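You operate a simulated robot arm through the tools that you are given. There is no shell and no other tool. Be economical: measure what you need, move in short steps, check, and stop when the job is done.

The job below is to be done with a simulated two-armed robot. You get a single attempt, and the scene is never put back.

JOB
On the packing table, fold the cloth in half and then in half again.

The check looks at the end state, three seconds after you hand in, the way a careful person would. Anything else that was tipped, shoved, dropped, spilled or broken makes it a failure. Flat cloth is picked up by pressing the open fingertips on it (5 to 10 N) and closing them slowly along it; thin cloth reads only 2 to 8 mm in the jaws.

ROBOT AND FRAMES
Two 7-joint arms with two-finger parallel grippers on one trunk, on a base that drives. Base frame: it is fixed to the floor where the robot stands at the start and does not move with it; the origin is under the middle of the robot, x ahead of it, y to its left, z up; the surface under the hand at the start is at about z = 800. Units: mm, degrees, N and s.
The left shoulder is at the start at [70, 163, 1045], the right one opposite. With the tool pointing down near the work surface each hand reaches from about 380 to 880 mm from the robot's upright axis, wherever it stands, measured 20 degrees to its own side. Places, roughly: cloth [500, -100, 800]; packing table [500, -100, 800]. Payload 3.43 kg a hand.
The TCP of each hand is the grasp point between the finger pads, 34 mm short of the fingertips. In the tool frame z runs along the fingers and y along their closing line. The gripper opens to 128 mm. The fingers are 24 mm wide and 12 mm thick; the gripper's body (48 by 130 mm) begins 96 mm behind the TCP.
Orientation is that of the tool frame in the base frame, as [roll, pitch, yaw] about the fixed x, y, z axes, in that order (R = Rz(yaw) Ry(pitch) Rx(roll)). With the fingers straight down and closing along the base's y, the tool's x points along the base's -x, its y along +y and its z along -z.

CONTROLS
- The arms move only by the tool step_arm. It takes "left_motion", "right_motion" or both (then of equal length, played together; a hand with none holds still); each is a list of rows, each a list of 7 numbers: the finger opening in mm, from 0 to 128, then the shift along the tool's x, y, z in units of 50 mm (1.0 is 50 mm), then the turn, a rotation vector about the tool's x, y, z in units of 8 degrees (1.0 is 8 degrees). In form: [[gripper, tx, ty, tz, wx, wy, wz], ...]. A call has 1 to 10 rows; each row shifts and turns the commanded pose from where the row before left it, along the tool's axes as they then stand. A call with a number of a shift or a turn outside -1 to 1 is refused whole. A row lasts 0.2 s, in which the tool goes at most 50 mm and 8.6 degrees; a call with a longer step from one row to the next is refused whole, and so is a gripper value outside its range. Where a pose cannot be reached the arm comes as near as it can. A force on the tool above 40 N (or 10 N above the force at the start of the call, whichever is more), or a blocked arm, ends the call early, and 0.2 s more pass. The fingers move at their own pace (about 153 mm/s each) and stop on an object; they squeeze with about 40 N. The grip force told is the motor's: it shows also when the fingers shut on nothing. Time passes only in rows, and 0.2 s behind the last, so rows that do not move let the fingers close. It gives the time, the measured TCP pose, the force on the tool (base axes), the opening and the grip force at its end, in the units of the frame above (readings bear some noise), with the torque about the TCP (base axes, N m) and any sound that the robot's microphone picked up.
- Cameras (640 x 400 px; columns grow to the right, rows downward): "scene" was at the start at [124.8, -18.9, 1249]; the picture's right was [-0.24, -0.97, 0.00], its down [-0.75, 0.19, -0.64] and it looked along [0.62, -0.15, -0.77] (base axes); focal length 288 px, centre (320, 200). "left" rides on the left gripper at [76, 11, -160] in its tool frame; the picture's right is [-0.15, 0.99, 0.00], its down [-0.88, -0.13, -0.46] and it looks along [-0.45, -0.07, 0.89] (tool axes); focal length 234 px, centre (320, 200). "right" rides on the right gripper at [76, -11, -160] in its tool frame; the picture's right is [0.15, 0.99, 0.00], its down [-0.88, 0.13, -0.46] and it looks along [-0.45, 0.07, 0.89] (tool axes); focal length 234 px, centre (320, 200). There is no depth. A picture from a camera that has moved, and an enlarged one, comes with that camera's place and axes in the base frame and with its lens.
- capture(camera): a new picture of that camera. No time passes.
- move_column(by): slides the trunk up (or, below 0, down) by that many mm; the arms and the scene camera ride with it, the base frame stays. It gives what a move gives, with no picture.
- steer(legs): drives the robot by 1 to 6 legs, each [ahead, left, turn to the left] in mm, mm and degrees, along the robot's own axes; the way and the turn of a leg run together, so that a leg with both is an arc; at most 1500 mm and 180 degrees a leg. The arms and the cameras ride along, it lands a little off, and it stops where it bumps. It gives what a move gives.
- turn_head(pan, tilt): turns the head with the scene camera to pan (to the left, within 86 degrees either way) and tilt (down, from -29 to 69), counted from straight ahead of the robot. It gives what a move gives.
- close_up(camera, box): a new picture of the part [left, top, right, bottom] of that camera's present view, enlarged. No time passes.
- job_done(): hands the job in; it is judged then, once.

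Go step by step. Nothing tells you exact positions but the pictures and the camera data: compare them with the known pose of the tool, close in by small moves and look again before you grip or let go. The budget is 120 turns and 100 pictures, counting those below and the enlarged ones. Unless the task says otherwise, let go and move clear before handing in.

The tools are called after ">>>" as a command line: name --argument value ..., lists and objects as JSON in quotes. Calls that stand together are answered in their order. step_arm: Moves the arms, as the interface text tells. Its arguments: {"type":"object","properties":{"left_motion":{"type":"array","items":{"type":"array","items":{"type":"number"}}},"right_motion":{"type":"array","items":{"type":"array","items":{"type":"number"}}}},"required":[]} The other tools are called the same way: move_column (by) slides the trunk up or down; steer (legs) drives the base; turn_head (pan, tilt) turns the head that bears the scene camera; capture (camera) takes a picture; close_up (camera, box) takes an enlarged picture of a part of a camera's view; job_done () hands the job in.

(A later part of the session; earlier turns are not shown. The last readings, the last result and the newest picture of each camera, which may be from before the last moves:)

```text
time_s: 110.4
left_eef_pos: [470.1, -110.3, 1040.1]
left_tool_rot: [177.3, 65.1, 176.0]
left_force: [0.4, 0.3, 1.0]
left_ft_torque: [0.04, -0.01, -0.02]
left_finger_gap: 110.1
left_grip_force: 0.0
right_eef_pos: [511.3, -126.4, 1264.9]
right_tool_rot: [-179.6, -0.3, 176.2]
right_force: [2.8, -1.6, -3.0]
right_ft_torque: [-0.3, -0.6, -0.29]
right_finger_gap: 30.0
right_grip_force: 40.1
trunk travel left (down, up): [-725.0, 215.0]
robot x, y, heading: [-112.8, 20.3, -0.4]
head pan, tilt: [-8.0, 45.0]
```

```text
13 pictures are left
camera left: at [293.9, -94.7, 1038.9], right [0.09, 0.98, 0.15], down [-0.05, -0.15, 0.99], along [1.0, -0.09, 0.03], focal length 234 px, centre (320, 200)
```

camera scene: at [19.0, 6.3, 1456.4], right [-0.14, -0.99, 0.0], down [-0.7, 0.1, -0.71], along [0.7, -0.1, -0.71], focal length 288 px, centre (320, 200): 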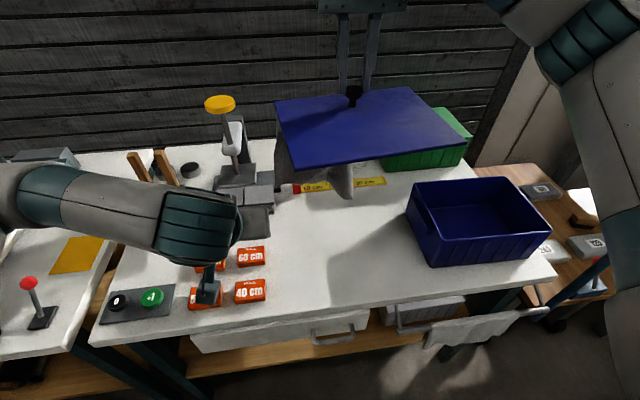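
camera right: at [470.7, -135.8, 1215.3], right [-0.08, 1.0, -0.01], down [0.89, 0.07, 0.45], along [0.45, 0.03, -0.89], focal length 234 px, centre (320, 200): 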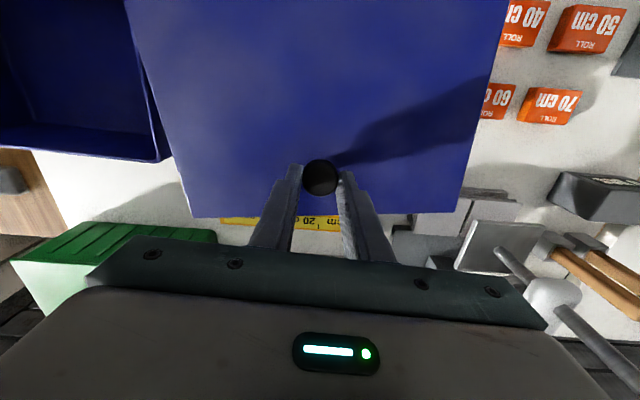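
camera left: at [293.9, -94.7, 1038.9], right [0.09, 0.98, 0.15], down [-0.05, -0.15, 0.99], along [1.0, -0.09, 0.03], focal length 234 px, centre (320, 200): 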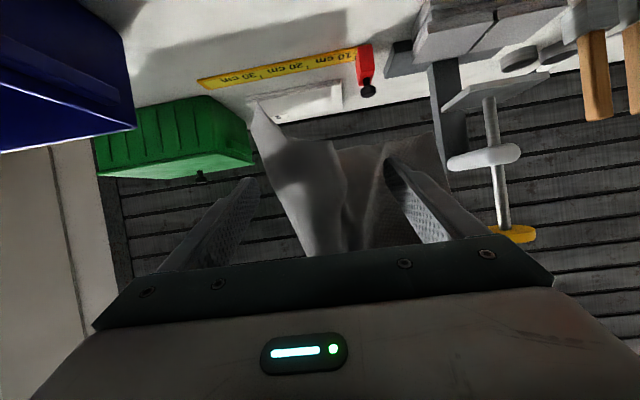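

The cloth hangs between the left jaws. I close them on it and then test by moving the lid up and forward.

>>> step_arm --left_motion '[[80, 0, 0, 0.1, 0, 0, 0], [60, 0, 0, 0.1, 0, 0, 0], [40, 0, 0, 0, 0, 0, 0], [20, 0, 0, 0, 0, 0, 0], [0, 0, 0, 0, 0, 0, 0], [0, 0, 0, 0, 0, 0, 0]]'

>>> step_arm --right_motion '[[0, 0, 0, -0.2, 0, 0, 0], [0, -0.2, 0, -0.3, 0, 0, 0], [0, -0.3, 0, -0.3, 0, 0, 0], [0, -0.3, 0, -0.3, 0, 0, 0], [0, -0.3, 0, 0, 0, 0, 0], [0, 0, 0, 0, 0, 0, 0]]'

>>> capture --camera "left"

```text
time_s: 111.8
left_eef_pos: [478.6, -111.0, 1036.7]
left_tool_rot: [177.3, 65.1, 176.1]
left_force: [0.5, 0.1, 0.4]
left_ft_torque: [0.0, 0.02, 0.05]
left_finger_gap: 1.8
left_grip_force: 36.9
right_eef_pos: [511.3, -124.3, 1265.0]
right_tool_rot: [-179.6, -0.3, 176.2]
right_force: [2.7, -0.6, -1.5]
right_ft_torque: [-0.12, -0.25, -0.06]
right_finger_gap: 29.9
right_grip_force: 40.2
trunk travel left (down, up): [-725.0, 215.0]
robot x, y, heading: [-115.0, 16.9, -0.3]
head pan, tilt: [-8.0, 45.0]
```

```text
time_s: 113.2
left_eef_pos: [477.3, -109.7, 1036.1]
left_tool_rot: [177.3, 65.1, 176.2]
left_force: [-0.7, -1.3, -0.5]
left_ft_torque: [0.04, 0.0, 0.04]
left_finger_gap: 2.0
left_grip_force: 36.7
right_eef_pos: [567.0, -128.9, 1319.5]
right_tool_rot: [-179.6, -0.2, 176.2]
right_force: [0.1, -0.1, -1.8]
right_ft_torque: [0.0, -0.11, -0.02]
right_finger_gap: 29.9
right_grip_force: 39.9
trunk travel left (down, up): [-725.0, 215.0]
robot x, y, heading: [-109.9, 17.7, -0.5]
head pan, tilt: [-8.0, 45.0]
```

```text
12 pictures are left
camera left: at [302.7, -95.6, 1035.0], right [0.09, 0.98, 0.15], down [-0.05, -0.15, 0.99], along [1.0, -0.09, 0.03], focal length 234 px, centre (320, 200)
```

left: 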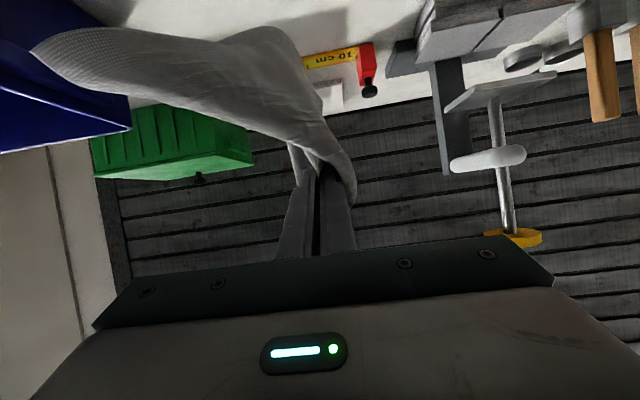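

The cloth is free of the lid and held by the left hand. Now the right hand carries the lid over the box (knob target about [523, −480]).

>>> step_arm --right_motion '[[0, 0.05, -0.88, 0, 0, 0, 0.08], [0, 0.05, -0.88, 0, 0, 0, 0.08], [0, 0.05, -0.88, 0, 0, 0, 0.08], [0, 0.05, -0.88, 0, 0, 0, 0.08], [0, 0.05, -0.88, 0, 0, 0, 0.08], [0, 0.05, -0.88, 0, 0, 0, 0.08], [0, 0.05, -0.88, 0, 0, 0, 0.08], [0, 0.05, -0.88, 0, 0, 0, 0.03], [0, 0, 0, 0.8, 0, 0, 0], [0, 0, 0, 0.8, 0, 0, 0]]'

>>> step_arm --right_motion '[[0, 0, 0, 0.8, 0, 0, 0], [0, 0, 0, 0.8, 0, 0, 0], [0, 0, 0, 0.8, 0, 0, 0], [0, 0, 0, 0.6, 0, 0, 0], [0, 0, 0, 0, 0, 0, 0]]'

>>> turn_head --pan -30 --tilt 45

>>> capture --camera "scene"

```text
time_s: 115.4
left_eef_pos: [479.0, -112.2, 1036.2]
left_tool_rot: [177.1, 65.0, 176.0]
left_force: [0.2, -0.4, -0.1]
left_ft_torque: [0.02, 0.0, 0.02]
left_finger_gap: 1.8
left_grip_force: 36.9
right_eef_pos: [509.0, -479.0, 1243.2]
right_tool_rot: [-179.5, -0.3, 171.4]
right_force: [0.0, -1.1, -1.6]
right_ft_torque: [0.02, -0.07, -0.02]
right_finger_gap: 29.7
right_grip_force: 39.6
trunk travel left (down, up): [-725.0, 215.0]
robot x, y, heading: [-113.2, 19.4, -0.3]
head pan, tilt: [-8.0, 45.0]
```

```text
time_s: 116.6
left_eef_pos: [478.0, -109.5, 1037.4]
left_tool_rot: [177.3, 65.0, 176.3]
left_force: [-1.0, 0.2, -0.4]
left_ft_torque: [-0.01, 0.03, 0.0]
left_finger_gap: 2.2
left_grip_force: 37.0
right_eef_pos: [509.7, -480.0, 1094.4]
right_tool_rot: [-179.6, -0.2, 171.5]
right_force: [-0.6, 0.0, -1.4]
right_ft_torque: [0.02, -0.08, 0.0]
right_finger_gap: 29.5
right_grip_force: 39.8
trunk travel left (down, up): [-725.0, 215.0]
robot x, y, heading: [-110.8, 18.9, 0.1]
head pan, tilt: [-8.0, 45.0]
```

```text
time_s: 117.5
left_eef_pos: [479.3, -109.9, 1036.0]
left_tool_rot: [177.2, 65.1, 176.1]
left_force: [0.2, 0.3, 0.1]
left_ft_torque: [0.0, -0.02, 0.02]
left_finger_gap: 2.0
left_grip_force: 36.1
right_eef_pos: [509.2, -479.6, 1093.2]
right_tool_rot: [-179.5, -0.2, 171.5]
right_force: [-0.3, 0.6, -1.3]
right_ft_torque: [0.0, -0.07, 0.0]
right_finger_gap: 29.6
right_grip_force: 40.2
trunk travel left (down, up): [-725.0, 215.0]
robot x, y, heading: [-111.3, 15.3, -0.7]
head pan, tilt: [-30.0, 45.0]
```

```text
11 pictures are left
camera scene: at [9.1, -23.3, 1456.3], right [-0.5, -0.86, 0.0], down [-0.61, 0.36, -0.71], along [0.61, -0.36, -0.71], focal length 288 px, centre (320, 200)
```

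scene: 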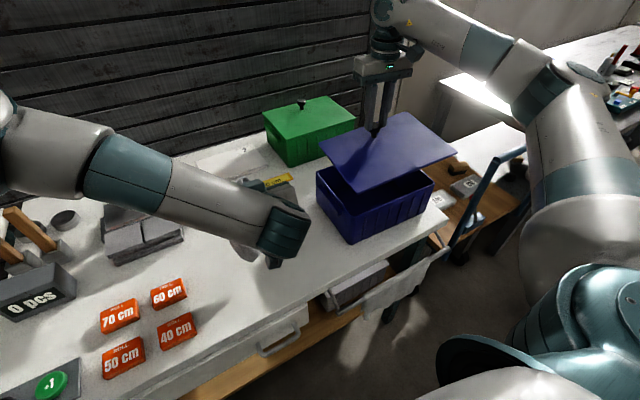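

>>> step_arm --right_motion '[[0, -0.26, 0.04, 0.3, 0, 0, 0], [0, 0, 0, 0.5, 0, 0, 0], [0, 0, 0, 0.5, 0, 0, 0], [0, 0, 0, 0.4, 0, 0, 0], [0, 0, 0, 0.2, 0, 0, 0], [0, 0, 0, 0, 0, 0, 0]]'

>>> step_arm --right_motion '[[0, 0, 0, 0.1, 0, 0, 0], [0, 0, 0, 0.1, 0, 0, 0], [0, 0, 0, 0.1, 0, 0, 0], [0, 0, 0, 0.1, 0, 0, 0], [0, 0, 0, 0, 0, 0, 0]]'

>>> close_up --camera "scene" --box '[290, 90, 480, 260]'

```text
time_s: 118.9
left_eef_pos: [479.3, -110.3, 1036.1]
left_tool_rot: [177.3, 65.1, 176.2]
left_force: [-0.2, 0.3, 0.0]
left_ft_torque: [0.02, 0.02, -0.03]
left_finger_gap: 1.8
left_grip_force: 36.3
right_eef_pos: [521.2, -479.7, 1000.7]
right_tool_rot: [-179.5, -0.3, 171.4]
right_force: [0.7, 0.9, 7.7]
right_ft_torque: [-0.02, 1.08, -0.02]
right_finger_gap: 29.1
right_grip_force: 39.3
trunk travel left (down, up): [-725.0, 215.0]
robot x, y, heading: [-113.2, 21.1, -0.4]
head pan, tilt: [-30.0, 45.0]
```

```text
time_s: 119.8
left_eef_pos: [476.7, -110.1, 1036.9]
left_tool_rot: [177.2, 65.1, 176.3]
left_force: [0.8, -0.4, -0.5]
left_ft_torque: [0.03, -0.02, 0.02]
left_finger_gap: 1.8
left_grip_force: 37.8
right_eef_pos: [521.6, -479.9, 991.3]
right_tool_rot: [-179.8, 0.6, 171.3]
right_force: [-6.0, 2.7, 20.7]
right_ft_torque: [0.0, 0.4, -0.07]
right_finger_gap: 29.1
right_grip_force: 39.9
trunk travel left (down, up): [-725.0, 215.0]
robot x, y, heading: [-114.3, 20.8, -0.3]
head pan, tilt: [-30.0, 45.0]
stopped in row 4 (right hand): the force on the tool passed its limit at 45 N (the readings are from after the stop); the commanded pose is now the measured one
```

```text
2.35 times, centred on (385, 175) of scene
camera zoom: at [7.0, -21.9, 1456.5], right [-0.5, -0.86, 0.0], down [-0.61, 0.36, -0.71], along [0.61, -0.36, -0.71], focal length 678 px, centre (167, 259)
```

zoom: 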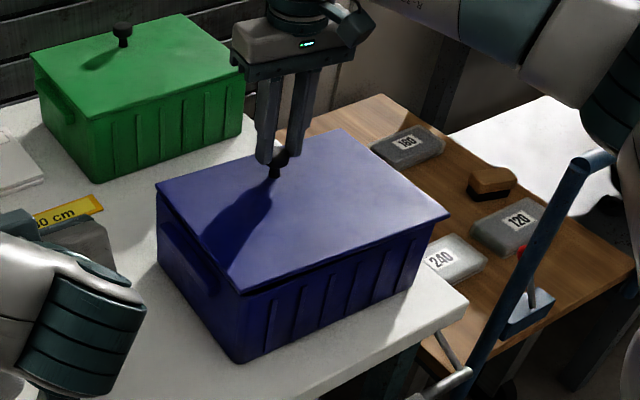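

The lid is seated on the bin again. I release it and retract the right hand, then lay the cloth out on the table with the left hand by lowering while drawing back.

>>> step_arm --right_motion '[[45, 0, 0, 0, 0, 0, 0], [70, 0, 0, -0.3, 0, 0, 0], [70, 0, 0, -0.8, 0, 0, 0], [70, 0, 0, -0.8, 0, 0, 0], [70, 0, 0, -0.8, 0, 0, 0], [70, 0.5, 0, -0.7, 0, 0, 0]]' --left_motion '[[0, 0, 0, 0, 0, 0, 0], [0, -0.277, 0, 0.6, 0, 0, 0], [0, -0.277, 0, 0.6, 0, 0, 0], [0, -0.277, 0, 0.6, 0, 0, 0], [0, -0.277, 0, 0.6, 0, 0, 0], [0, 0, 0, 0, 0, 0, 0]]'

>>> step_arm --left_motion '[[0, 0.7, 0, 0.1, 0, 0, 0], [0, 0.654, 0, -0.27, 0, 0, 0], [0, 0.654, 0, -0.27, 0, 0, 0], [0, 0.654, 0, -0.27, 0, 0, 0], [0, 0.654, 0, -0.27, 0, 0, 0], [0, 0.654, 0, -0.27, 0, 0, 0], [0, 0.654, 0, -0.27, 0, 0, 0], [0, 0, 0, 0, 0, 0, 0]]'

>>> turn_head --pan -10 --tilt 50

>>> capture --camera "scene"

```text
time_s: 121.2
left_eef_pos: [609.2, -114.8, 1036.2]
left_tool_rot: [177.3, 65.2, 176.0]
left_force: [-0.6, 0.6, 0.1]
left_ft_torque: [-0.01, 0.04, 0.0]
left_finger_gap: 2.2
left_grip_force: 36.8
right_eef_pos: [494.2, -477.1, 1160.2]
right_tool_rot: [-179.7, 0.4, 171.3]
right_force: [-0.9, 0.4, 0.9]
right_ft_torque: [-0.01, -0.06, -0.01]
right_finger_gap: 69.8
right_grip_force: 0.1
trunk travel left (down, up): [-725.0, 215.0]
robot x, y, heading: [-112.8, 16.9, -0.2]
head pan, tilt: [-30.0, 45.0]
```

```text
time_s: 123.0
left_eef_pos: [442.2, -105.3, 858.5]
left_tool_rot: [177.3, 65.1, 176.2]
left_force: [-1.1, -0.5, -0.4]
left_ft_torque: [0.0, -0.01, -0.03]
left_finger_gap: 1.9
left_grip_force: 36.6
right_eef_pos: [497.6, -474.8, 1156.1]
right_tool_rot: [-179.5, 0.2, 171.3]
right_force: [0.6, -0.1, 0.3]
right_ft_torque: [0.0, 0.0, 0.0]
right_finger_gap: 69.9
right_grip_force: 0.0
trunk travel left (down, up): [-725.0, 215.0]
robot x, y, heading: [-108.3, 18.4, -0.3]
head pan, tilt: [-30.0, 45.0]
```

```text
time_s: 123.8
left_eef_pos: [442.6, -106.0, 859.2]
left_tool_rot: [177.3, 65.0, 176.0]
left_force: [0.2, 0.0, 0.3]
left_ft_torque: [-0.02, -0.01, 0.0]
left_finger_gap: 2.1
left_grip_force: 37.4
right_eef_pos: [498.5, -476.2, 1158.9]
right_tool_rot: [-179.7, 0.3, 171.3]
right_force: [0.1, 0.5, -0.6]
right_ft_torque: [0.01, 0.01, -0.01]
right_finger_gap: 70.2
right_grip_force: 0.0
trunk travel left (down, up): [-725.0, 215.0]
robot x, y, heading: [-114.4, 18.2, -0.2]
head pan, tilt: [-10.0, 50.0]
```

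```text
9 pictures are left
camera scene: at [14.3, 3.9, 1449.5], right [-0.18, -0.98, 0.0], down [-0.75, 0.14, -0.64], along [0.63, -0.12, -0.77], focal length 288 px, centre (320, 200)
```

scene: 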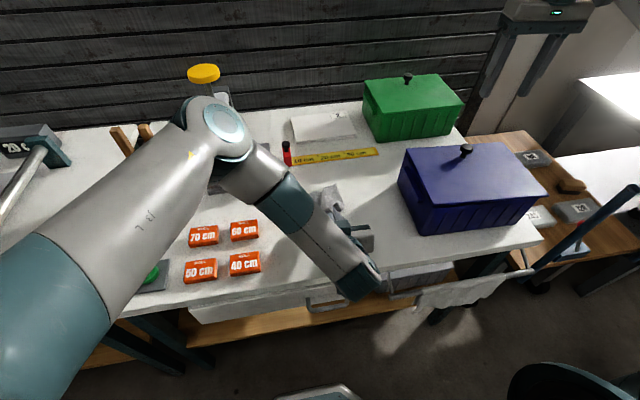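

>>> step_arm --left_motion '[[0, 0.35, 0, -0.1, 0, 0, 0], [0, 0.3, 0, 0.05, 0, 0, 0], [20, 0, 0, 0, 0, 0, 0], [50, 0, 0, 0, 0, 0, 0], [50, -0.6, 0, -0.5, 0, 0, 0], [50, -0.8, 0, -0.4, 0, 0, 0], [50, -0.8, 0.3, -0.3, 0, 0, 0], [50, -0.6, 0.7, 0, 0, 0.5, 0], [50, -0.4, 0.8, 0, 0, 0.8, 0], [50, 0, 0.8, 0, 0, 0.8, 0]]'

>>> step_arm --left_motion '[[50, 0, 0.8, 0, 0, 1, 0], [50, 0, 0, -0.3, 0, 1, 0], [50, 0, 0, -0.3, 0, 1, 0], [50, 0, 0, 0, 0, 1, 0], [50, 0, 0, 0, 0, 1, 0], [50, 0, 0, 0, 0, 1, 0], [50, 0, 0, 0, 0, 0, 0]]'

>>> close_up --camera "scene" --box '[240, 130, 480, 300]'

```text
time_s: 126.0
left_eef_pos: [447.3, 22.8, 1002.5]
left_tool_rot: [178.6, 48.1, 177.4]
left_force: [0.0, -0.4, -0.4]
left_ft_torque: [-0.04, 0.0, -0.02]
left_finger_gap: 50.0
left_grip_force: 0.0
right_eef_pos: [497.1, -472.9, 1158.1]
right_tool_rot: [-179.5, 0.4, 171.4]
right_force: [0.6, -0.4, 0.4]
right_ft_torque: [-0.06, -0.02, -0.02]
right_finger_gap: 70.0
right_grip_force: 0.1
trunk travel left (down, up): [-725.0, 215.0]
robot x, y, heading: [-110.7, 19.2, -0.3]
head pan, tilt: [-10.0, 50.0]
```

```text
time_s: 127.6
left_eef_pos: [431.1, 61.1, 1027.9]
left_tool_rot: [178.9, 0.2, 178.7]
left_force: [-0.5, 0.2, -0.1]
left_ft_torque: [-0.02, 0.01, 0.01]
left_finger_gap: 50.0
left_grip_force: 0.2
right_eef_pos: [497.6, -475.0, 1158.2]
right_tool_rot: [-179.7, 0.4, 171.2]
right_force: [0.1, -0.3, -0.2]
right_ft_torque: [-0.01, 0.01, 0.01]
right_finger_gap: 70.0
right_grip_force: 0.0
trunk travel left (down, up): [-725.0, 215.0]
robot x, y, heading: [-111.8, 21.2, -0.3]
head pan, tilt: [-10.0, 50.0]
```

```text
2.35 times, centred on (360, 215) of scene
camera zoom: at [13.8, 4.5, 1449.5], right [-0.18, -0.98, 0.0], down [-0.75, 0.14, -0.64], along [0.63, -0.11, -0.77], focal length 678 px, centre (226, 165)
```

zoom: 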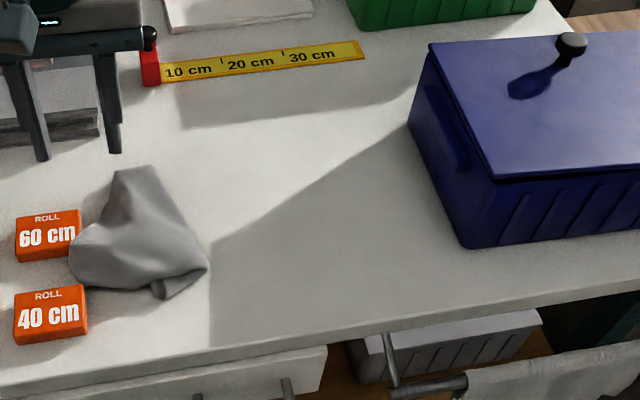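

The rest of the table is in order, but the cloth is a crumpled pile at x 376..561, y −43..106. I'll unfold it by pulling its free tips along the table, starting with the right tip near [408, −43] using the right hand.

>>> step_arm --right_motion '[[36, 0.3, 0.837, 0, 0, 0, 0], [36, 0.3, 0.837, 0, 0, 0, 0], [36, 0.3, 0.837, 0, 0, 0, 0], [36, 0.3, 0.837, 0, 0, 0, 0], [36, 0.3, 0.837, 0, 0, 0, 0], [36, 0.3, 0.837, 0, 0, 0, 0], [36, 0.3, 0.837, 0, 0, 0, 0], [36, 0.3, 0.837, 0, 0, 0, 0], [36, 0.3, 0.837, 0, 0, 0, 0], [36, 0.3, 0.837, 0, 0, 0, 0]]' --left_motion '[[50, 0.2, 0.5, 0, 0, 0, 0], [50, 0.2, 0.6, 0, 0, 0, 0], [50, 0.2, 0.6, 0, 0, 0, 0], [50, 0.2, 0.6, 0, 0, 0, 0], [50, 0, 0.5, 0, 0, 0, 0], [50, 0, 0, 0, 0, 0, 0], [50, 0, 0, 0, 0, 0, 0], [50, 0, 0, 0, 0, 0, 0], [50, 0, 0, 0, 0, 0, 0], [50, 0, 0, 0, 0, 0, 0]]'

>>> step_arm --right_motion '[[36, 0, 0, 0.8, 0, 0, -0.6], [36, 0, 0, 0.9, 0, 0, -0.5], [36, 0, 0, 0.9, 0, 0, 0], [36, 0, 0, 0.9, 0, 0, 0], [36, 0, 0, 0.9, 0, 0, 0], [36, 0, 0, 0.8, 0, 0, 0], [36, 0, 0, 0, 0, 0, 0]]'

>>> capture --camera "right"

```text
time_s: 129.8
left_eef_pos: [391.6, 202.8, 1030.8]
left_tool_rot: [179.0, 0.4, 178.6]
left_force: [0.2, 0.4, 0.0]
left_ft_torque: [-0.03, 0.01, 0.0]
left_finger_gap: 50.2
left_grip_force: 0.1
right_eef_pos: [412.7, -36.6, 1153.9]
right_tool_rot: [-179.4, 0.3, 171.3]
right_force: [-0.1, 0.5, 0.3]
right_ft_torque: [-0.04, -0.01, -0.02]
right_finger_gap: 36.0
right_grip_force: 0.1
trunk travel left (down, up): [-725.0, 215.0]
robot x, y, heading: [-112.1, 18.4, -0.1]
head pan, tilt: [-10.0, 50.0]
```

```text
time_s: 131.4
left_eef_pos: [392.6, 201.7, 1031.4]
left_tool_rot: [178.8, 0.3, 178.6]
left_force: [0.1, -0.3, -0.2]
left_ft_torque: [0.02, 0.0, -0.03]
left_finger_gap: 50.0
left_grip_force: 0.1
right_eef_pos: [414.7, -40.8, 894.1]
right_tool_rot: [-179.7, 0.3, -179.9]
right_force: [-0.2, 0.1, -0.1]
right_ft_torque: [-0.02, -0.02, -0.01]
right_finger_gap: 36.0
right_grip_force: 0.1
trunk travel left (down, up): [-725.0, 215.0]
robot x, y, heading: [-112.8, 17.5, -0.0]
head pan, tilt: [-10.0, 50.0]
```

```text
7 pictures are left
camera right: at [337.6, -49.9, 1051.9], right [-0.15, 0.99, -0.01], down [0.88, 0.14, 0.46], along [0.46, 0.06, -0.89], focal length 234 px, centre (320, 200)
```

right: 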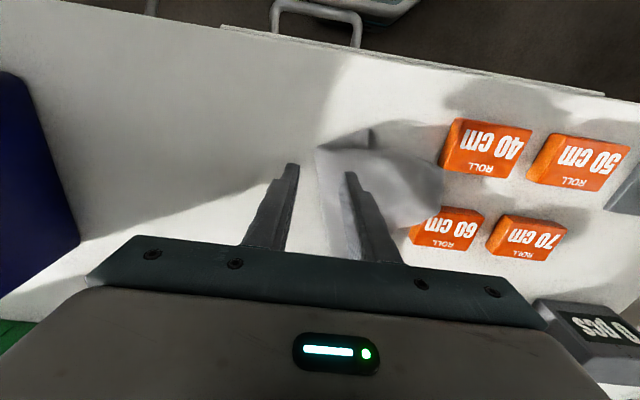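

The tip is where expected, straddled by the jaws. I press down lightly and close slowly, then lift a little.

>>> step_arm --right_motion '[[36, 0, 0, 0.5, 0, 0, 0], [36, 0, 0, 0.5, 0, 0, 0], [36, 0, 0, 0.2, 0, 0, 0], [36, 0, 0, 0.06, 0, 0, 0], [36, 0, 0, 0, 0, 0, 0]]'

>>> step_arm --right_motion '[[30, 0, 0, 0, 0, 0, 0], [24, 0, 0, 0, 0, 0, 0], [18, 0, 0, 0, 0, 0, 0], [12, 0, 0, 0, 0, 0, 0], [6, 0, 0, 0, 0, 0, 0], [0, 0, 0, 0, 0, 0, 0], [0, 0, 0, 0, 0, 0, 0], [0, 0, 0, 0, 0, 0, 0]]'

```text
time_s: 132.7
left_eef_pos: [391.0, 201.0, 1031.0]
left_tool_rot: [178.9, 0.3, 178.6]
left_force: [1.0, 0.5, 0.3]
left_ft_torque: [-0.02, 0.05, 0.0]
left_finger_gap: 50.0
left_grip_force: 0.1
right_eef_pos: [415.8, -38.2, 836.8]
right_tool_rot: [180.0, 0.7, -179.9]
right_force: [-2.5, -2.4, 19.3]
right_ft_torque: [0.42, 0.26, 0.11]
right_finger_gap: 35.1
right_grip_force: 0.1
trunk travel left (down, up): [-725.0, 215.0]
robot x, y, heading: [-113.1, 20.3, -0.1]
head pan, tilt: [-10.0, 50.0]
stopped in row 5 (right hand): the force on the tool passed its limit at 41 N (the readings are from after the stop); the commanded pose is now the measured one
```

```text
time_s: 134.4
left_eef_pos: [389.5, 201.0, 1032.8]
left_tool_rot: [178.9, 0.6, 178.5]
left_force: [-0.8, -0.2, 0.4]
left_ft_torque: [-0.01, 0.0, 0.01]
left_finger_gap: 50.1
left_grip_force: 0.1
right_eef_pos: [414.1, -40.0, 835.4]
right_tool_rot: [-179.9, 0.8, -179.9]
right_force: [-0.1, -0.4, 35.4]
right_ft_torque: [0.2, 0.28, 0.0]
right_finger_gap: 2.7
right_grip_force: 37.6
trunk travel left (down, up): [-725.0, 215.0]
robot x, y, heading: [-113.5, 12.8, -0.2]
head pan, tilt: [-10.0, 50.0]
```

The cloth is held (2.7 mm). I lift it high, bring it over the far-left, and lay it down diagonally toward the near-right so that it spreads along its diagonal.

>>> step_arm --right_motion '[[0, 0, 0, -0.4, 0, 0, 0], [0, 0, 0, -0.8, 0, 0, 0], [0, 0, 0, -0.8, 0, 0, 0], [0, 0, 0, -0.9, 0, 0, 0], [0, 0, 0, -0.9, 0, 0, 0], [0, 0, 0, -0.9, 0, 0, 0], [0, -0.4, 0.1, -0.8, 0, 0, 0], [0, -0.4, 0.1, -0.8, 0, 0, 0], [0, -0.4, 0.1, -0.8, 0, 0, 0], [0, -0.5, 0.1, -0.3, 0, 0, 0]]'

>>> step_arm --right_motion '[[0, -0.8, 0.2, 0, 0, 0, 0], [0, -0.8, 0.2, 0, 0, 0, 0], [0, -0.4, 0.2, 0, 0, 0, 0], [0, 0, 0, 0, 0, 0, 0], [0, 0, 0, 0, 0, 0, 0], [0, 0, 0, 0, 0, 0, 0]]'

>>> capture --camera "scene"

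```text
time_s: 136.7
left_eef_pos: [393.4, 201.7, 1030.3]
left_tool_rot: [178.9, 0.4, 178.6]
left_force: [-0.1, 0.4, 0.0]
left_ft_torque: [-0.01, -0.01, -0.01]
left_finger_gap: 50.1
left_grip_force: 0.0
right_eef_pos: [498.3, -17.8, 1205.0]
right_tool_rot: [-179.8, 0.6, -179.9]
right_force: [0.4, 0.5, -0.5]
right_ft_torque: [-0.01, 0.01, 0.02]
right_finger_gap: 2.6
right_grip_force: 37.2
trunk travel left (down, up): [-725.0, 215.0]
robot x, y, heading: [-110.6, 19.6, -0.3]
head pan, tilt: [-10.0, 50.0]
```

```text
time_s: 138.1
left_eef_pos: [391.6, 202.2, 1032.5]
left_tool_rot: [178.9, 0.3, 178.6]
left_force: [-0.3, -0.3, 0.2]
left_ft_torque: [-0.03, -0.04, 0.02]
left_finger_gap: 50.4
left_grip_force: 0.1
right_eef_pos: [597.1, 13.0, 1206.1]
right_tool_rot: [-179.8, 0.6, -179.9]
right_force: [0.3, -0.4, -0.6]
right_ft_torque: [0.02, -0.01, 0.03]
right_finger_gap: 2.4
right_grip_force: 37.3
trunk travel left (down, up): [-725.0, 215.0]
robot x, y, heading: [-108.2, 19.6, -0.5]
head pan, tilt: [-10.0, 50.0]
```

```text
6 pictures are left
camera scene: at [14.3, 4.4, 1449.5], right [-0.18, -0.98, 0.0], down [-0.75, 0.14, -0.64], along [0.63, -0.12, -0.77], focal length 288 px, centre (320, 200)
```

scene: 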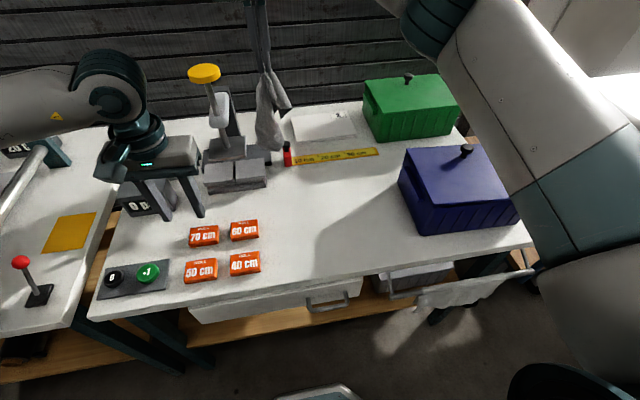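

>>> step_arm --right_motion '[[0, 0, 0, 0.8, 0, 0, 0], [0, 0, 0, 0.8, 0, 0, 0], [0, 0, 0, 0.8, 0, 0, 0], [0, 0, 0, 0.8, 0, 0, 0], [0, 0.48, -0.46, 0.66, 0, 0, 0], [0, 0.48, -0.46, 0.66, 0, 0, 0], [0, 0.48, -0.46, 0.66, 0, 0, 0], [0, 0.48, -0.46, 0.66, 0, 0, 0], [0, 0.48, -0.46, 0.66, 0, 0, 0], [0, 0.48, -0.46, 0.6, 0, 0, 0]]'

>>> step_arm --right_motion '[[0, 0.3, -0.45, 0.1, 0, 0, 0], [0, 0.3, -0.45, 0, 0, 0, 0], [0, 0.3, -0.45, 0, 0, 0, 0], [0, 0.2, -0.45, 0, 0, 0, 0], [20, 0, 0, 0, 0, 0, 0], [60, 0, 0, 0, 0, 0, 0], [60, 0, 0, -0.5, 0, 0, 0], [60, 0, 0, -0.9, 0, 0, 0], [60, 0, -0.2, -0.9, 0, 0, 0], [60, 0, -0.5, -0.6, 0, 0, 0]]'

>>> close_up --camera "scene" --box '[240, 120, 480, 300]'

```text
time_s: 140.2
left_eef_pos: [390.7, 201.1, 1030.9]
left_tool_rot: [178.7, 0.2, 178.6]
left_force: [0.2, -0.1, 0.2]
left_ft_torque: [0.03, 0.0, -0.02]
left_finger_gap: 49.9
left_grip_force: 0.0
right_eef_pos: [455.1, -127.9, 848.1]
right_tool_rot: [-179.8, 0.6, -179.9]
right_force: [-0.5, -0.4, 0.3]
right_ft_torque: [0.02, 0.01, 0.0]
right_finger_gap: 2.6
right_grip_force: 37.1
trunk travel left (down, up): [-725.0, 215.0]
robot x, y, heading: [-114.4, 17.5, -0.1]
head pan, tilt: [-10.0, 50.0]
```

```text
time_s: 142.4
left_eef_pos: [391.8, 200.5, 1031.4]
left_tool_rot: [178.9, 0.3, 178.5]
left_force: [-0.2, 0.2, -0.4]
left_ft_torque: [0.0, -0.02, 0.02]
left_finger_gap: 49.9
left_grip_force: 0.1
right_eef_pos: [399.2, -252.7, 990.5]
right_tool_rot: [-179.9, 0.6, -179.8]
right_force: [0.1, -0.3, 0.5]
right_ft_torque: [0.0, 0.02, 0.0]
right_finger_gap: 59.9
right_grip_force: 0.0
trunk travel left (down, up): [-725.0, 215.0]
robot x, y, heading: [-112.7, 18.3, -0.1]
head pan, tilt: [-10.0, 50.0]
```

```text
2.22 times, centred on (360, 210) of scene
camera zoom: at [13.5, 3.1, 1449.5], right [-0.18, -0.98, 0.0], down [-0.75, 0.14, -0.64], along [0.63, -0.11, -0.77], focal length 641 px, centre (231, 178)
```

zoom: 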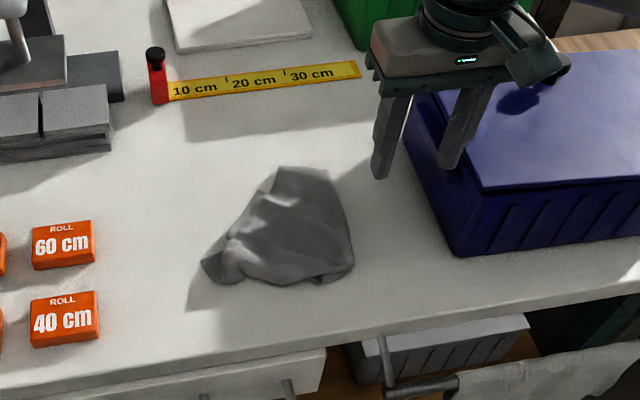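

The cloth is a loose pile with a left tip near [420, −33] and a far-right corner near [536, −215]. I'll grip both with the two hands and pull gently apart, using the force to tell when it is taut.

>>> step_arm --left_motion '[[36, -0.08, -0.605, 0, 0, 0, 0], [36, -0.08, -0.605, 0, 0, 0, 0], [36, -0.08, -0.605, 0, 0, 0, 0], [36, -0.08, -0.605, 0, 0, 0, 0], [36, -0.08, -0.605, 0.6, 0, 0, 0], [36, -0.08, -0.605, 0.6, 0, 0, 0], [36, -0.08, -0.605, 0.6, 0, 0, 0], [36, -0.08, -0.605, 0.6, 0, 0, 0], [36, 0, 0, 0.6, 0, 0, 0], [36, 0, 0, 0.55, 0, 0, 0]]' --right_motion '[[36, -0.254, 0.096, 0, 0, 0, 0], [36, -0.254, 0.096, 0, 0, 0, 0], [36, -0.254, 0.096, 0, 0, 0, 0], [36, -0.254, 0.096, 0, 0, 0, 0], [36, -0.254, 0.096, 0.46, 0, 0, 0], [36, -0.254, 0.096, 0.46, 0, 0, 0], [36, -0.254, 0.096, 0.46, 0, 0, 0], [36, -0.254, 0.096, 0.46, 0, 0, 0], [36, -0.254, 0.096, 0.46, 0, 0, 0], [36, -0.254, 0.096, 0.46, 0, 0, 0]]'

>>> step_arm --left_motion '[[36, 0, 0, 0.1, 0, 0, 0], [36, 0, 0, 0.1, 0, 0, 0], [36, 0, 0, 0.06, 0, 0, 0], [28, 0, 0, 0, 0, 0, 0], [20, 0, 0, 0, 0, 0, 0], [12, 0, 0, 0, 0, 0, 0], [4, 0, 0, 0, 0, 0, 0], [0, 0, 0, 0, 0, 0, 0], [0, 0, 0, 0, 0, 0, 0]]' --right_motion '[[36, 0, 0, 0.1, 0, 0, 0], [36, 0, 0, 0.1, 0, 0, 0], [36, 0, 0, 0.06, 0, 0, 0], [28, 0, 0, 0, 0, 0, 0], [20, 0, 0, 0, 0, 0, 0], [12, 0, 0, 0, 0, 0, 0], [4, 0, 0, 0, 0, 0, 0], [0, 0, 0, 0, 0, 0, 0], [0, 0, 0, 0, 0, 0, 0]]'

```text
time_s: 144.7
left_eef_pos: [420.2, -37.6, 846.4]
left_tool_rot: [178.8, 0.3, 178.7]
left_force: [0.7, -0.5, 0.7]
left_ft_torque: [-0.02, -0.02, -0.01]
left_finger_gap: 35.8
left_grip_force: 0.2
right_eef_pos: [531.7, -204.0, 851.5]
right_tool_rot: [-179.9, 0.5, -179.8]
right_force: [0.0, -0.1, -0.5]
right_ft_torque: [0.0, -0.01, 0.0]
right_finger_gap: 36.1
right_grip_force: 0.0
trunk travel left (down, up): [-725.0, 215.0]
robot x, y, heading: [-112.0, 19.2, -0.3]
head pan, tilt: [-10.0, 50.0]
```

```text
time_s: 146.7
left_eef_pos: [419.9, -37.7, 835.4]
left_tool_rot: [178.9, 0.3, 178.6]
left_force: [0.9, -0.1, 2.6]
left_ft_torque: [-0.02, -0.01, 0.07]
left_finger_gap: 1.8
left_grip_force: 36.6
right_eef_pos: [529.3, -203.9, 840.1]
right_tool_rot: [-179.9, 0.6, -179.8]
right_force: [-0.7, 0.1, 0.9]
right_ft_torque: [-0.02, -0.01, -0.01]
right_finger_gap: 2.2
right_grip_force: 37.2
trunk travel left (down, up): [-725.0, 215.0]
robot x, y, heading: [-111.2, 21.0, -0.3]
head pan, tilt: [-10.0, 50.0]
```

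Both hands hold cloth. I lift them to z≈1085, line them up along y, and separate while watching the force.

>>> step_arm --left_motion '[[0, 0, 0, -0.4, 0, 0, 0], [0, 0, 0, -0.8, 0, 0, 0], [0, -0.2, 0.05, -0.8, 0, 0, 0], [0, -0.3, 0.05, -0.8, 0, 0, 0], [0, -0.3, 0.05, -0.8, 0, 0, 0], [0, -0.3, 0.05, -0.8, 0, 0, 0], [0, 0, 0, -0.6, 0, 0, 0], [0, 0, 0, 0, 0, 0, 0]]' --right_motion '[[0, 0, 0, -0.4, 0, 0, 0], [0, 0, 0, -0.8, 0, 0, 0], [0, 0.2, -0.05, -0.8, 0, 0, 0], [0, 0.3, -0.05, -0.8, 0, 0, 0], [0, 0.3, -0.05, -0.8, 0, 0, 0], [0, 0.3, -0.05, -0.8, 0, 0, 0], [0, 0, 0, -0.5, 0, 0, 0], [0, 0, 0, 0, 0, 0, 0]]'

>>> step_arm --left_motion '[[0, 0, 0.2, 0, 0, 0, 0], [0, 0, 0.2, 0, 0, 0, 0], [0, 0, 0, 0, 0, 0, 0]]' --right_motion '[[0, 0, -0.2, 0, 0, 0, 0], [0, 0, -0.2, 0, 0, 0, 0], [0, 0, 0, 0, 0, 0, 0]]'

>>> capture --camera "scene"

```text
time_s: 148.4
left_eef_pos: [474.6, -32.4, 1087.5]
left_tool_rot: [178.8, 0.3, 178.6]
left_force: [-0.1, 0.2, 0.2]
left_ft_torque: [0.01, 0.03, -0.01]
left_finger_gap: 1.5
left_grip_force: 36.8
right_eef_pos: [471.7, -213.4, 1084.3]
right_tool_rot: [-179.9, 0.5, -179.9]
right_force: [0.5, -0.3, -0.4]
right_ft_torque: [0.02, 0.0, 0.02]
right_finger_gap: 2.1
right_grip_force: 37.2
trunk travel left (down, up): [-725.0, 215.0]
robot x, y, heading: [-112.7, 19.2, -0.4]
head pan, tilt: [-10.0, 50.0]
```

```text
time_s: 149.2
left_eef_pos: [472.8, -11.6, 1086.4]
left_tool_rot: [178.9, 0.2, 178.6]
left_force: [-0.1, 0.2, -0.3]
left_ft_torque: [-0.02, -0.02, -0.01]
left_finger_gap: 1.7
left_grip_force: 36.3
right_eef_pos: [472.0, -234.4, 1084.4]
right_tool_rot: [-179.8, 0.6, -179.8]
right_force: [0.2, -0.5, -0.2]
right_ft_torque: [-0.05, 0.0, -0.04]
right_finger_gap: 1.9
right_grip_force: 36.5
trunk travel left (down, up): [-725.0, 215.0]
robot x, y, heading: [-110.9, 17.0, -0.3]
head pan, tilt: [-10.0, 50.0]
```

```text
4 pictures are left
camera scene: at [14.4, 4.1, 1449.4], right [-0.18, -0.98, 0.0], down [-0.75, 0.14, -0.64], along [0.63, -0.11, -0.77], focal length 288 px, centre (320, 200)
```

scene: 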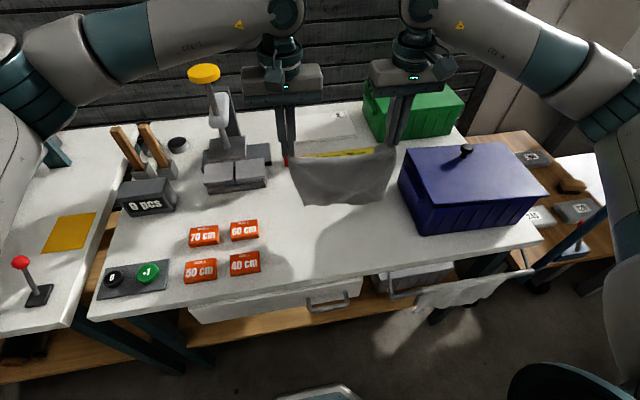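

The cloth now hangs like a sheet between the hands. I separate a little further to find where it becomes taut.

>>> step_arm --left_motion '[[0, 0, 0.12, 0, 0, 0, 0], [0, 0, 0.12, 0, 0, 0, 0], [0, 0, 0, 0, 0, 0, 0]]' --right_motion '[[0, 0, -0.12, 0, 0, 0, 0], [0, 0, -0.12, 0, 0, 0, 0], [0, 0, 0, 0, 0, 0, 0]]'

>>> step_arm --left_motion '[[0, 0, 0.1, 0, 0, 0, 0], [0, 0, 0.1, 0, 0, 0, 0], [0, 0, 0, 0, 0, 0, 0]]' --right_motion '[[0, 0, -0.1, 0, 0, 0, 0], [0, 0, -0.1, 0, 0, 0, 0], [0, 0, 0, 0, 0, 0, 0]]'

```text
time_s: 150.1
left_eef_pos: [474.1, -2.0, 1087.3]
left_tool_rot: [178.9, 0.3, 178.6]
left_force: [-0.3, -2.0, -0.1]
left_ft_torque: [-0.06, -0.02, 0.02]
left_finger_gap: 1.5
left_grip_force: 36.5
right_eef_pos: [472.5, -246.4, 1083.8]
right_tool_rot: [180.0, 0.5, -179.9]
right_force: [0.2, 2.4, 0.1]
right_ft_torque: [0.06, -0.02, -0.06]
right_finger_gap: 1.7
right_grip_force: 36.5
trunk travel left (down, up): [-725.0, 215.0]
robot x, y, heading: [-111.0, 19.6, -0.3]
head pan, tilt: [-10.0, 50.0]
```

```text
time_s: 150.8
left_eef_pos: [475.5, 8.2, 1086.3]
left_tool_rot: [178.9, 0.2, 178.5]
left_force: [0.3, -11.4, 0.3]
left_ft_torque: [-0.38, 0.0, 0.12]
left_finger_gap: 1.9
left_grip_force: 36.5
right_eef_pos: [471.7, -255.8, 1083.6]
right_tool_rot: [-179.9, 0.6, -180.0]
right_force: [-0.2, 11.6, 0.4]
right_ft_torque: [0.37, 0.0, -0.13]
right_finger_gap: 2.1
right_grip_force: 37.0
trunk travel left (down, up): [-725.0, 215.0]
robot x, y, heading: [-111.9, 18.6, -0.0]
head pan, tilt: [-10.0, 50.0]
```

Taut at about 246 mm, which fits the long edge held slightly inside its corners. I relax to 248 mm and look closely.

>>> step_arm --left_motion '[[0, 0, -0.14, 0, 0, 0, 0], [0, 0, 0, 0, 0, 0, 0], [0, 0, 0, 0, 0, 0, 0]]' --right_motion '[[0, 0, 0.16, 0, 0, 0, 0], [0, 0, 0, 0, 0, 0, 0], [0, 0, 0, 0, 0, 0, 0]]'

>>> close_up --camera "scene" --box '[255, 100, 435, 230]'

```text
time_s: 151.7
left_eef_pos: [473.1, 1.1, 1087.1]
left_tool_rot: [178.8, 0.2, 178.7]
left_force: [0.3, -1.6, 0.2]
left_ft_torque: [-0.04, 0.0, 0.03]
left_finger_gap: 1.7
left_grip_force: 36.7
right_eef_pos: [472.2, -248.1, 1083.0]
right_tool_rot: [-179.9, 0.6, -179.9]
right_force: [0.1, 2.4, -0.3]
right_ft_torque: [0.05, -0.01, -0.06]
right_finger_gap: 2.2
right_grip_force: 36.7
trunk travel left (down, up): [-725.0, 215.0]
robot x, y, heading: [-111.0, 18.0, -0.5]
head pan, tilt: [-10.0, 50.0]
```

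```text
3.08 times, centred on (345, 165) of scene
camera zoom: at [14.4, 4.1, 1449.5], right [-0.18, -0.98, 0.0], down [-0.75, 0.14, -0.64], along [0.63, -0.11, -0.77], focal length 887 px, centre (243, 308)
```

zoom: 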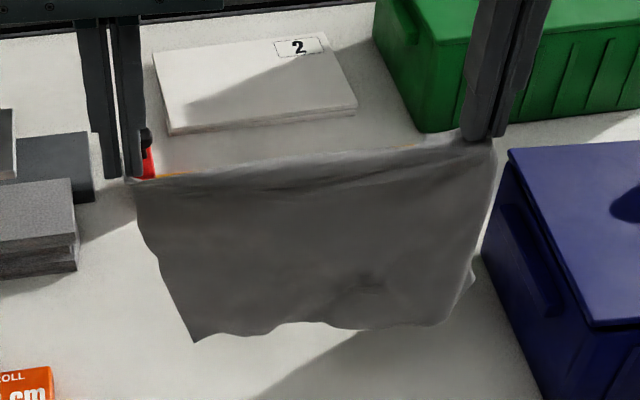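

The cloth hangs flat from its long edge: the left hand is near the corner, the right about 44 mm inside its corner. I lay it down flat: bottom edge at x≈590 first, then drawing back toward x≈380.

>>> step_arm --left_motion '[[0, -0.6, 0, 0, 0, 0, 0], [0, -0.6, 0, 0, 0, 0, 0], [0, -0.6, 0, 0, 0, 0, 0], [0, -0.6, 0, 0, 0, 0, 0], [0, 0, 0, 0.3, 0, 0, 0], [0, 0, 0, 0.4, 0, 0, 0], [0, 0, 0, 0.4, 0, 0, 0], [0, 0.2, 0, 0.2, 0, 0, 0]]' --right_motion '[[0, -0.6, 0, 0, 0, 0, 0], [0, -0.6, 0, 0, 0, 0, 0], [0, -0.6, 0, 0, 0, 0, 0], [0, -0.6, 0, 0, 0, 0, 0], [0, 0, 0, 0.3, 0, 0, 0], [0, 0, 0, 0.4, 0, 0, 0], [0, 0, 0, 0.4, 0, 0, 0], [0, 0.2, 0, 0.2, 0, 0, 0]]'

>>> step_arm --left_motion '[[0, 0.5, 0, 0.43, 0, 0, 0], [0, 0.5, 0, 0.43, 0, 0, 0], [0, 0.5, 0, 0.43, 0, 0, 0], [0, 0.5, 0, 0.43, 0, 0, 0], [0, 0.5, 0, 0.43, 0, 0, 0], [0, 0.5, 0, 0.43, 0, 0, 0], [0, 0.5, 0, 0.4, 0, 0, 0], [0, 0.5, 0, 0.3, 0, 0, 0], [0, 0.2, 0, 0.2, 0, 0, 0], [0, 0, 0, 0, 0, 0, 0]]' --right_motion '[[0, 0.5, 0, 0.43, 0, 0, 0], [0, 0.5, 0, 0.43, 0, 0, 0], [0, 0.5, 0, 0.43, 0, 0, 0], [0, 0.5, 0, 0.43, 0, 0, 0], [0, 0.5, 0, 0.43, 0, 0, 0], [0, 0.5, 0, 0.43, 0, 0, 0], [0, 0.5, 0, 0.4, 0, 0, 0], [0, 0.5, 0, 0.3, 0, 0, 0], [0, 0.2, 0, 0.15, 0, 0, 0], [0, 0, 0, 0, 0, 0, 0]]'

```text
time_s: 153.4
left_eef_pos: [584.5, 0.8, 1023.0]
left_tool_rot: [178.8, 0.3, 178.6]
left_force: [0.2, -1.3, -0.8]
left_ft_torque: [-0.06, -0.02, 0.03]
left_finger_gap: 1.8
left_grip_force: 36.7
right_eef_pos: [579.7, -248.2, 1022.4]
right_tool_rot: [-179.9, 0.7, -179.9]
right_force: [0.7, 2.1, 0.4]
right_ft_torque: [0.07, -0.03, -0.03]
right_finger_gap: 1.7
right_grip_force: 36.2
trunk travel left (down, up): [-725.0, 215.0]
robot x, y, heading: [-115.2, 17.3, -0.1]
head pan, tilt: [-10.0, 50.0]
```

```text
time_s: 155.7
left_eef_pos: [375.9, 9.0, 847.9]
left_tool_rot: [178.9, 0.3, 178.6]
left_force: [-0.2, -6.4, 0.0]
left_ft_torque: [-0.21, 0.01, 0.09]
left_finger_gap: 1.9
left_grip_force: 36.8
right_eef_pos: [374.0, -248.8, 847.2]
right_tool_rot: [-179.9, 0.6, -179.9]
right_force: [0.5, 6.1, 0.1]
right_ft_torque: [0.22, 0.05, -0.07]
right_finger_gap: 2.4
right_grip_force: 36.4
trunk travel left (down, up): [-725.0, 215.0]
robot x, y, heading: [-109.4, 19.4, -0.4]
head pan, tilt: [-10.0, 50.0]
```

Laid out. I relax the tension, lower the last few mm, open both hands and rise straight up, then look.

>>> step_arm --left_motion '[[0, 0, -0.16, 0.1, 0, 0, 0], [0, 0, 0, 0.08, 0, 0, 0], [12, 0, 0, 0, 0, 0, 0], [40, 0, 0, 0, 0, 0, 0], [60, 0, 0, -0.1, 0, 0, 0], [60, 0, 0, -0.6, 0, 0, 0], [60, 0, 0, -0.9, 0, 0, 0], [60, 0.2, 0.3, -0.9, 0, 0, 0], [60, 0, 0.6, -0.5, 0, 0, 0], [60, 0, 0.8, 0, 0, 0, 0]]' --right_motion '[[0, 0, 0, 0.1, 0, 0, 0], [0, 0, 0, 0.06, 0, 0, 0], [12, 0, 0, 0, 0, 0, 0], [40, 0, 0, 0, 0, 0, 0], [60, 0, 0, -0.1, 0, 0, 0], [60, 0, 0, -0.6, 0, 0, 0], [60, 0, 0, -0.9, 0, 0, 0], [60, 0.2, -0.3, -0.9, 0, 0, 0], [60, 0, -0.6, -0.5, 0, 0, 0], [60, 0, -0.8, 0, 0, 0, 0]]'

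>>> close_up --camera "scene" --box '[240, 120, 480, 300]'

```text
time_s: 157.8
left_eef_pos: [365.2, 83.2, 990.3]
left_tool_rot: [178.9, 0.3, 178.6]
left_force: [0.0, 0.6, -0.6]
left_ft_torque: [-0.03, 0.0, 0.02]
left_finger_gap: 60.2
left_grip_force: 0.0
right_eef_pos: [361.8, -334.0, 990.6]
right_tool_rot: [-179.9, 0.6, -180.0]
right_force: [0.5, -0.2, -0.2]
right_ft_torque: [-0.03, -0.03, 0.0]
right_finger_gap: 60.0
right_grip_force: 0.1
trunk travel left (down, up): [-725.0, 215.0]
robot x, y, heading: [-110.8, 20.5, -0.2]
head pan, tilt: [-10.0, 50.0]
```

```text
2.22 times, centred on (360, 210) of scene
camera zoom: at [13.0, 5.0, 1449.6], right [-0.18, -0.98, 0.0], down [-0.75, 0.14, -0.64], along [0.63, -0.12, -0.77], focal length 641 px, centre (231, 178)
```

zoom: 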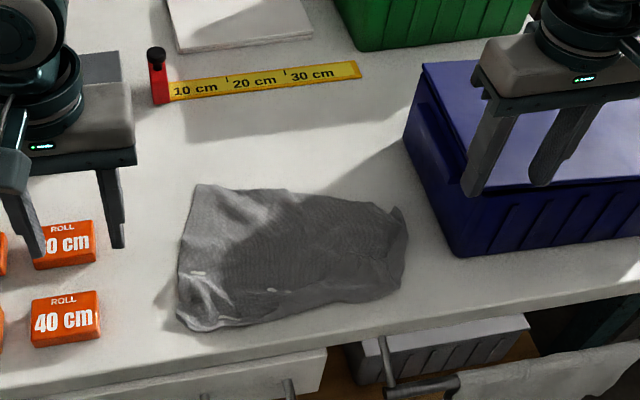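

The cloth is mostly flat, but a strip on the right is curled under. I'll lift it by the left edge's two corners (far-left [522, −62] with the left hand, near-left [360, −18] with the right) so the right edge hangs free and uncurls. First I shift the base a little left for arm clearance.

>>> steer --legs '[[0, 70, 0]]'

>>> step_arm --left_motion '[[36, -0.8, 0, 0, 0, 0, 0], [36, -0.8, 0, 0, 0, 0, 0], [36, -0.8, 0, 0, 0, 0, 0], [36, -0.7, -0.1, 0, 0, 0, 0], [36, 0, -0.8, 0, 0, 0, 0], [36, 0, -0.8, 0, 0, 0, 0], [36, 0, -0.9, 0.2, 0, 0, 0], [36, 0, -0.9, 0.3, 0, 0, 0], [36, 0, -0.7, 0.6, 0, 0, 0], [36, 0, 0, 0.9, 0, 0, 0]]' --right_motion '[[36, 0, 0.2, 0, 0, 0, 0], [36, 0, 0.5, 0, 0, 0, 0], [36, 0, 0.6, 0, 0, 0, 0], [36, 0, 0.6, 0, 0, 0, 0], [36, 0, 0.6, 0, 0, 0, 0], [36, 0, 0.6, 0.2, 0, 0, 0], [36, 0, 0.6, 0.4, 0, 0, 0], [36, 0, 0.6, 0.5, 0, 0, 0], [36, 0, 0.5, 0.6, 0, 0, 0], [36, 0, 0.12, 0.7, 0, 0, 0]]'

```text
time_s: 158.9
left_eef_pos: [368.0, 150.6, 987.5]
left_tool_rot: [178.7, 0.2, 178.7]
left_force: [-0.6, 0.3, -0.9]
left_ft_torque: [0.02, -0.01, -0.01]
left_finger_gap: 59.9
left_grip_force: 0.0
right_eef_pos: [363.1, -265.2, 989.3]
right_tool_rot: [-179.8, 0.5, 180.0]
right_force: [-0.9, -0.5, -0.3]
right_ft_torque: [0.03, 0.01, 0.0]
right_finger_gap: 60.2
right_grip_force: 0.1
trunk travel left (down, up): [-725.0, 215.0]
robot x, y, heading: [-109.6, 86.1, 0.0]
head pan, tilt: [-10.0, 50.0]
```

```text
time_s: 161.1
left_eef_pos: [518.5, -56.9, 884.7]
left_tool_rot: [178.8, 0.4, 178.6]
left_force: [-0.1, -1.3, 0.3]
left_ft_torque: [0.03, 0.05, 0.01]
left_finger_gap: 35.7
left_grip_force: 0.0
right_eef_pos: [364.7, -18.5, 869.8]
right_tool_rot: [-179.8, 0.5, 179.9]
right_force: [-0.2, 0.5, -0.5]
right_ft_torque: [0.0, 0.0, 0.02]
right_finger_gap: 35.9
right_grip_force: 0.1
trunk travel left (down, up): [-725.0, 215.0]
robot x, y, heading: [-114.8, 89.8, -0.3]
head pan, tilt: [-10.0, 50.0]
```

>>> step_arm --left_motion '[[36, -0.05, -0.1, 0.4, 0, 0, 0], [36, 0, 0, 0.4, 0, 0, 0], [36, 0, 0, 0.14, 0, 0, 0], [36, 0, 0, 0.03, 0, 0, 0], [28, 0, 0, 0, 0, 0, 0], [20, 0, 0, 0, 0, 0, 0], [12, 0, 0, 0, 0, 0, 0], [4, 0, 0, 0, 0, 0, 0], [0, 0, 0, 0, 0, 0, 0], [0, 0, 0, 0, 0, 0, 0]]' --right_motion '[[36, 0.08, 0, 0.3, 0, 0, 0], [36, 0, 0, 0.2, 0, 0, 0], [36, 0, 0, 0.1, 0, 0, 0], [36, 0, 0, 0.02, 0, 0, 0], [28, 0, 0, 0, 0, 0, 0], [20, 0, 0, 0, 0, 0, 0], [12, 0, 0, 0, 0, 0, 0], [4, 0, 0, 0, 0, 0, 0], [0, 0, 0, 0, 0, 0, 0], [0, 0, 0, 0, 0, 0, 0]]'

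```text
time_s: 163.3
left_eef_pos: [519.6, -62.6, 836.5]
left_tool_rot: [178.8, 0.3, 178.6]
left_force: [-0.3, 1.4, -0.2]
left_ft_torque: [-0.01, 0.02, 0.0]
left_finger_gap: 0.0
left_grip_force: 32.5
right_eef_pos: [360.9, -17.8, 839.0]
right_tool_rot: [-179.9, 0.6, -180.0]
right_force: [0.8, 1.2, 8.7]
right_ft_torque: [0.03, -0.02, -0.02]
right_finger_gap: 1.9
right_grip_force: 36.9
trunk travel left (down, up): [-725.0, 215.0]
robot x, y, heading: [-115.5, 89.1, -0.3]
head pan, tilt: [-10.0, 50.0]
```

The right hand holds; the left closed on nothing. I retry the left slightly further in, pressing a little lower.

>>> step_arm --left_motion '[[40, 0, 0, -0.2, 0, 0, 0], [40, 0.22, -0.12, 0, 0, 0, 0], [40, 0, 0, 0.2, 0, 0, 0], [40, 0, 0, 0.07, 0, 0, 0], [40, 0, 0, 0.03, 0, 0, 0]]'

>>> step_arm --left_motion '[[30, 0, 0, 0, 0, 0, 0], [24, 0, 0, 0, 0, 0, 0], [18, 0, 0, 0, 0, 0, 0], [12, 0, 0, 0, 0, 0, 0], [6, 0, 0, 0, 0, 0, 0], [0, 0, 0, 0, 0, 0, 0], [0, 0, 0, 0, 0, 0, 0]]'

```text
time_s: 164.5
left_eef_pos: [508.3, -69.8, 834.8]
left_tool_rot: [179.0, 0.7, 178.5]
left_force: [0.1, 2.1, 22.7]
left_ft_torque: [-0.6, 0.06, -0.01]
left_finger_gap: 38.8
left_grip_force: 0.0
right_eef_pos: [358.6, -18.2, 838.7]
right_tool_rot: [-179.8, 0.6, 180.0]
right_force: [1.0, 0.4, 4.9]
right_ft_torque: [0.01, -0.01, 0.0]
right_finger_gap: 1.9
right_grip_force: 36.2
trunk travel left (down, up): [-725.0, 215.0]
robot x, y, heading: [-108.9, 89.2, 0.1]
head pan, tilt: [-10.0, 50.0]
```

```text
time_s: 166.1
left_eef_pos: [508.2, -69.5, 834.6]
left_tool_rot: [179.0, 0.5, 178.5]
left_force: [-1.1, -2.4, 38.6]
left_ft_torque: [-0.35, 0.13, -0.02]
left_finger_gap: 1.8
left_grip_force: 36.1
right_eef_pos: [357.9, -18.0, 840.5]
right_tool_rot: [-179.8, 0.8, 179.9]
right_force: [0.4, 0.3, -0.2]
right_ft_torque: [0.0, -0.04, -0.01]
right_finger_gap: 1.9
right_grip_force: 36.6
trunk travel left (down, up): [-725.0, 215.0]
robot x, y, heading: [-107.3, 88.2, -0.3]
head pan, tilt: [-10.0, 50.0]
```

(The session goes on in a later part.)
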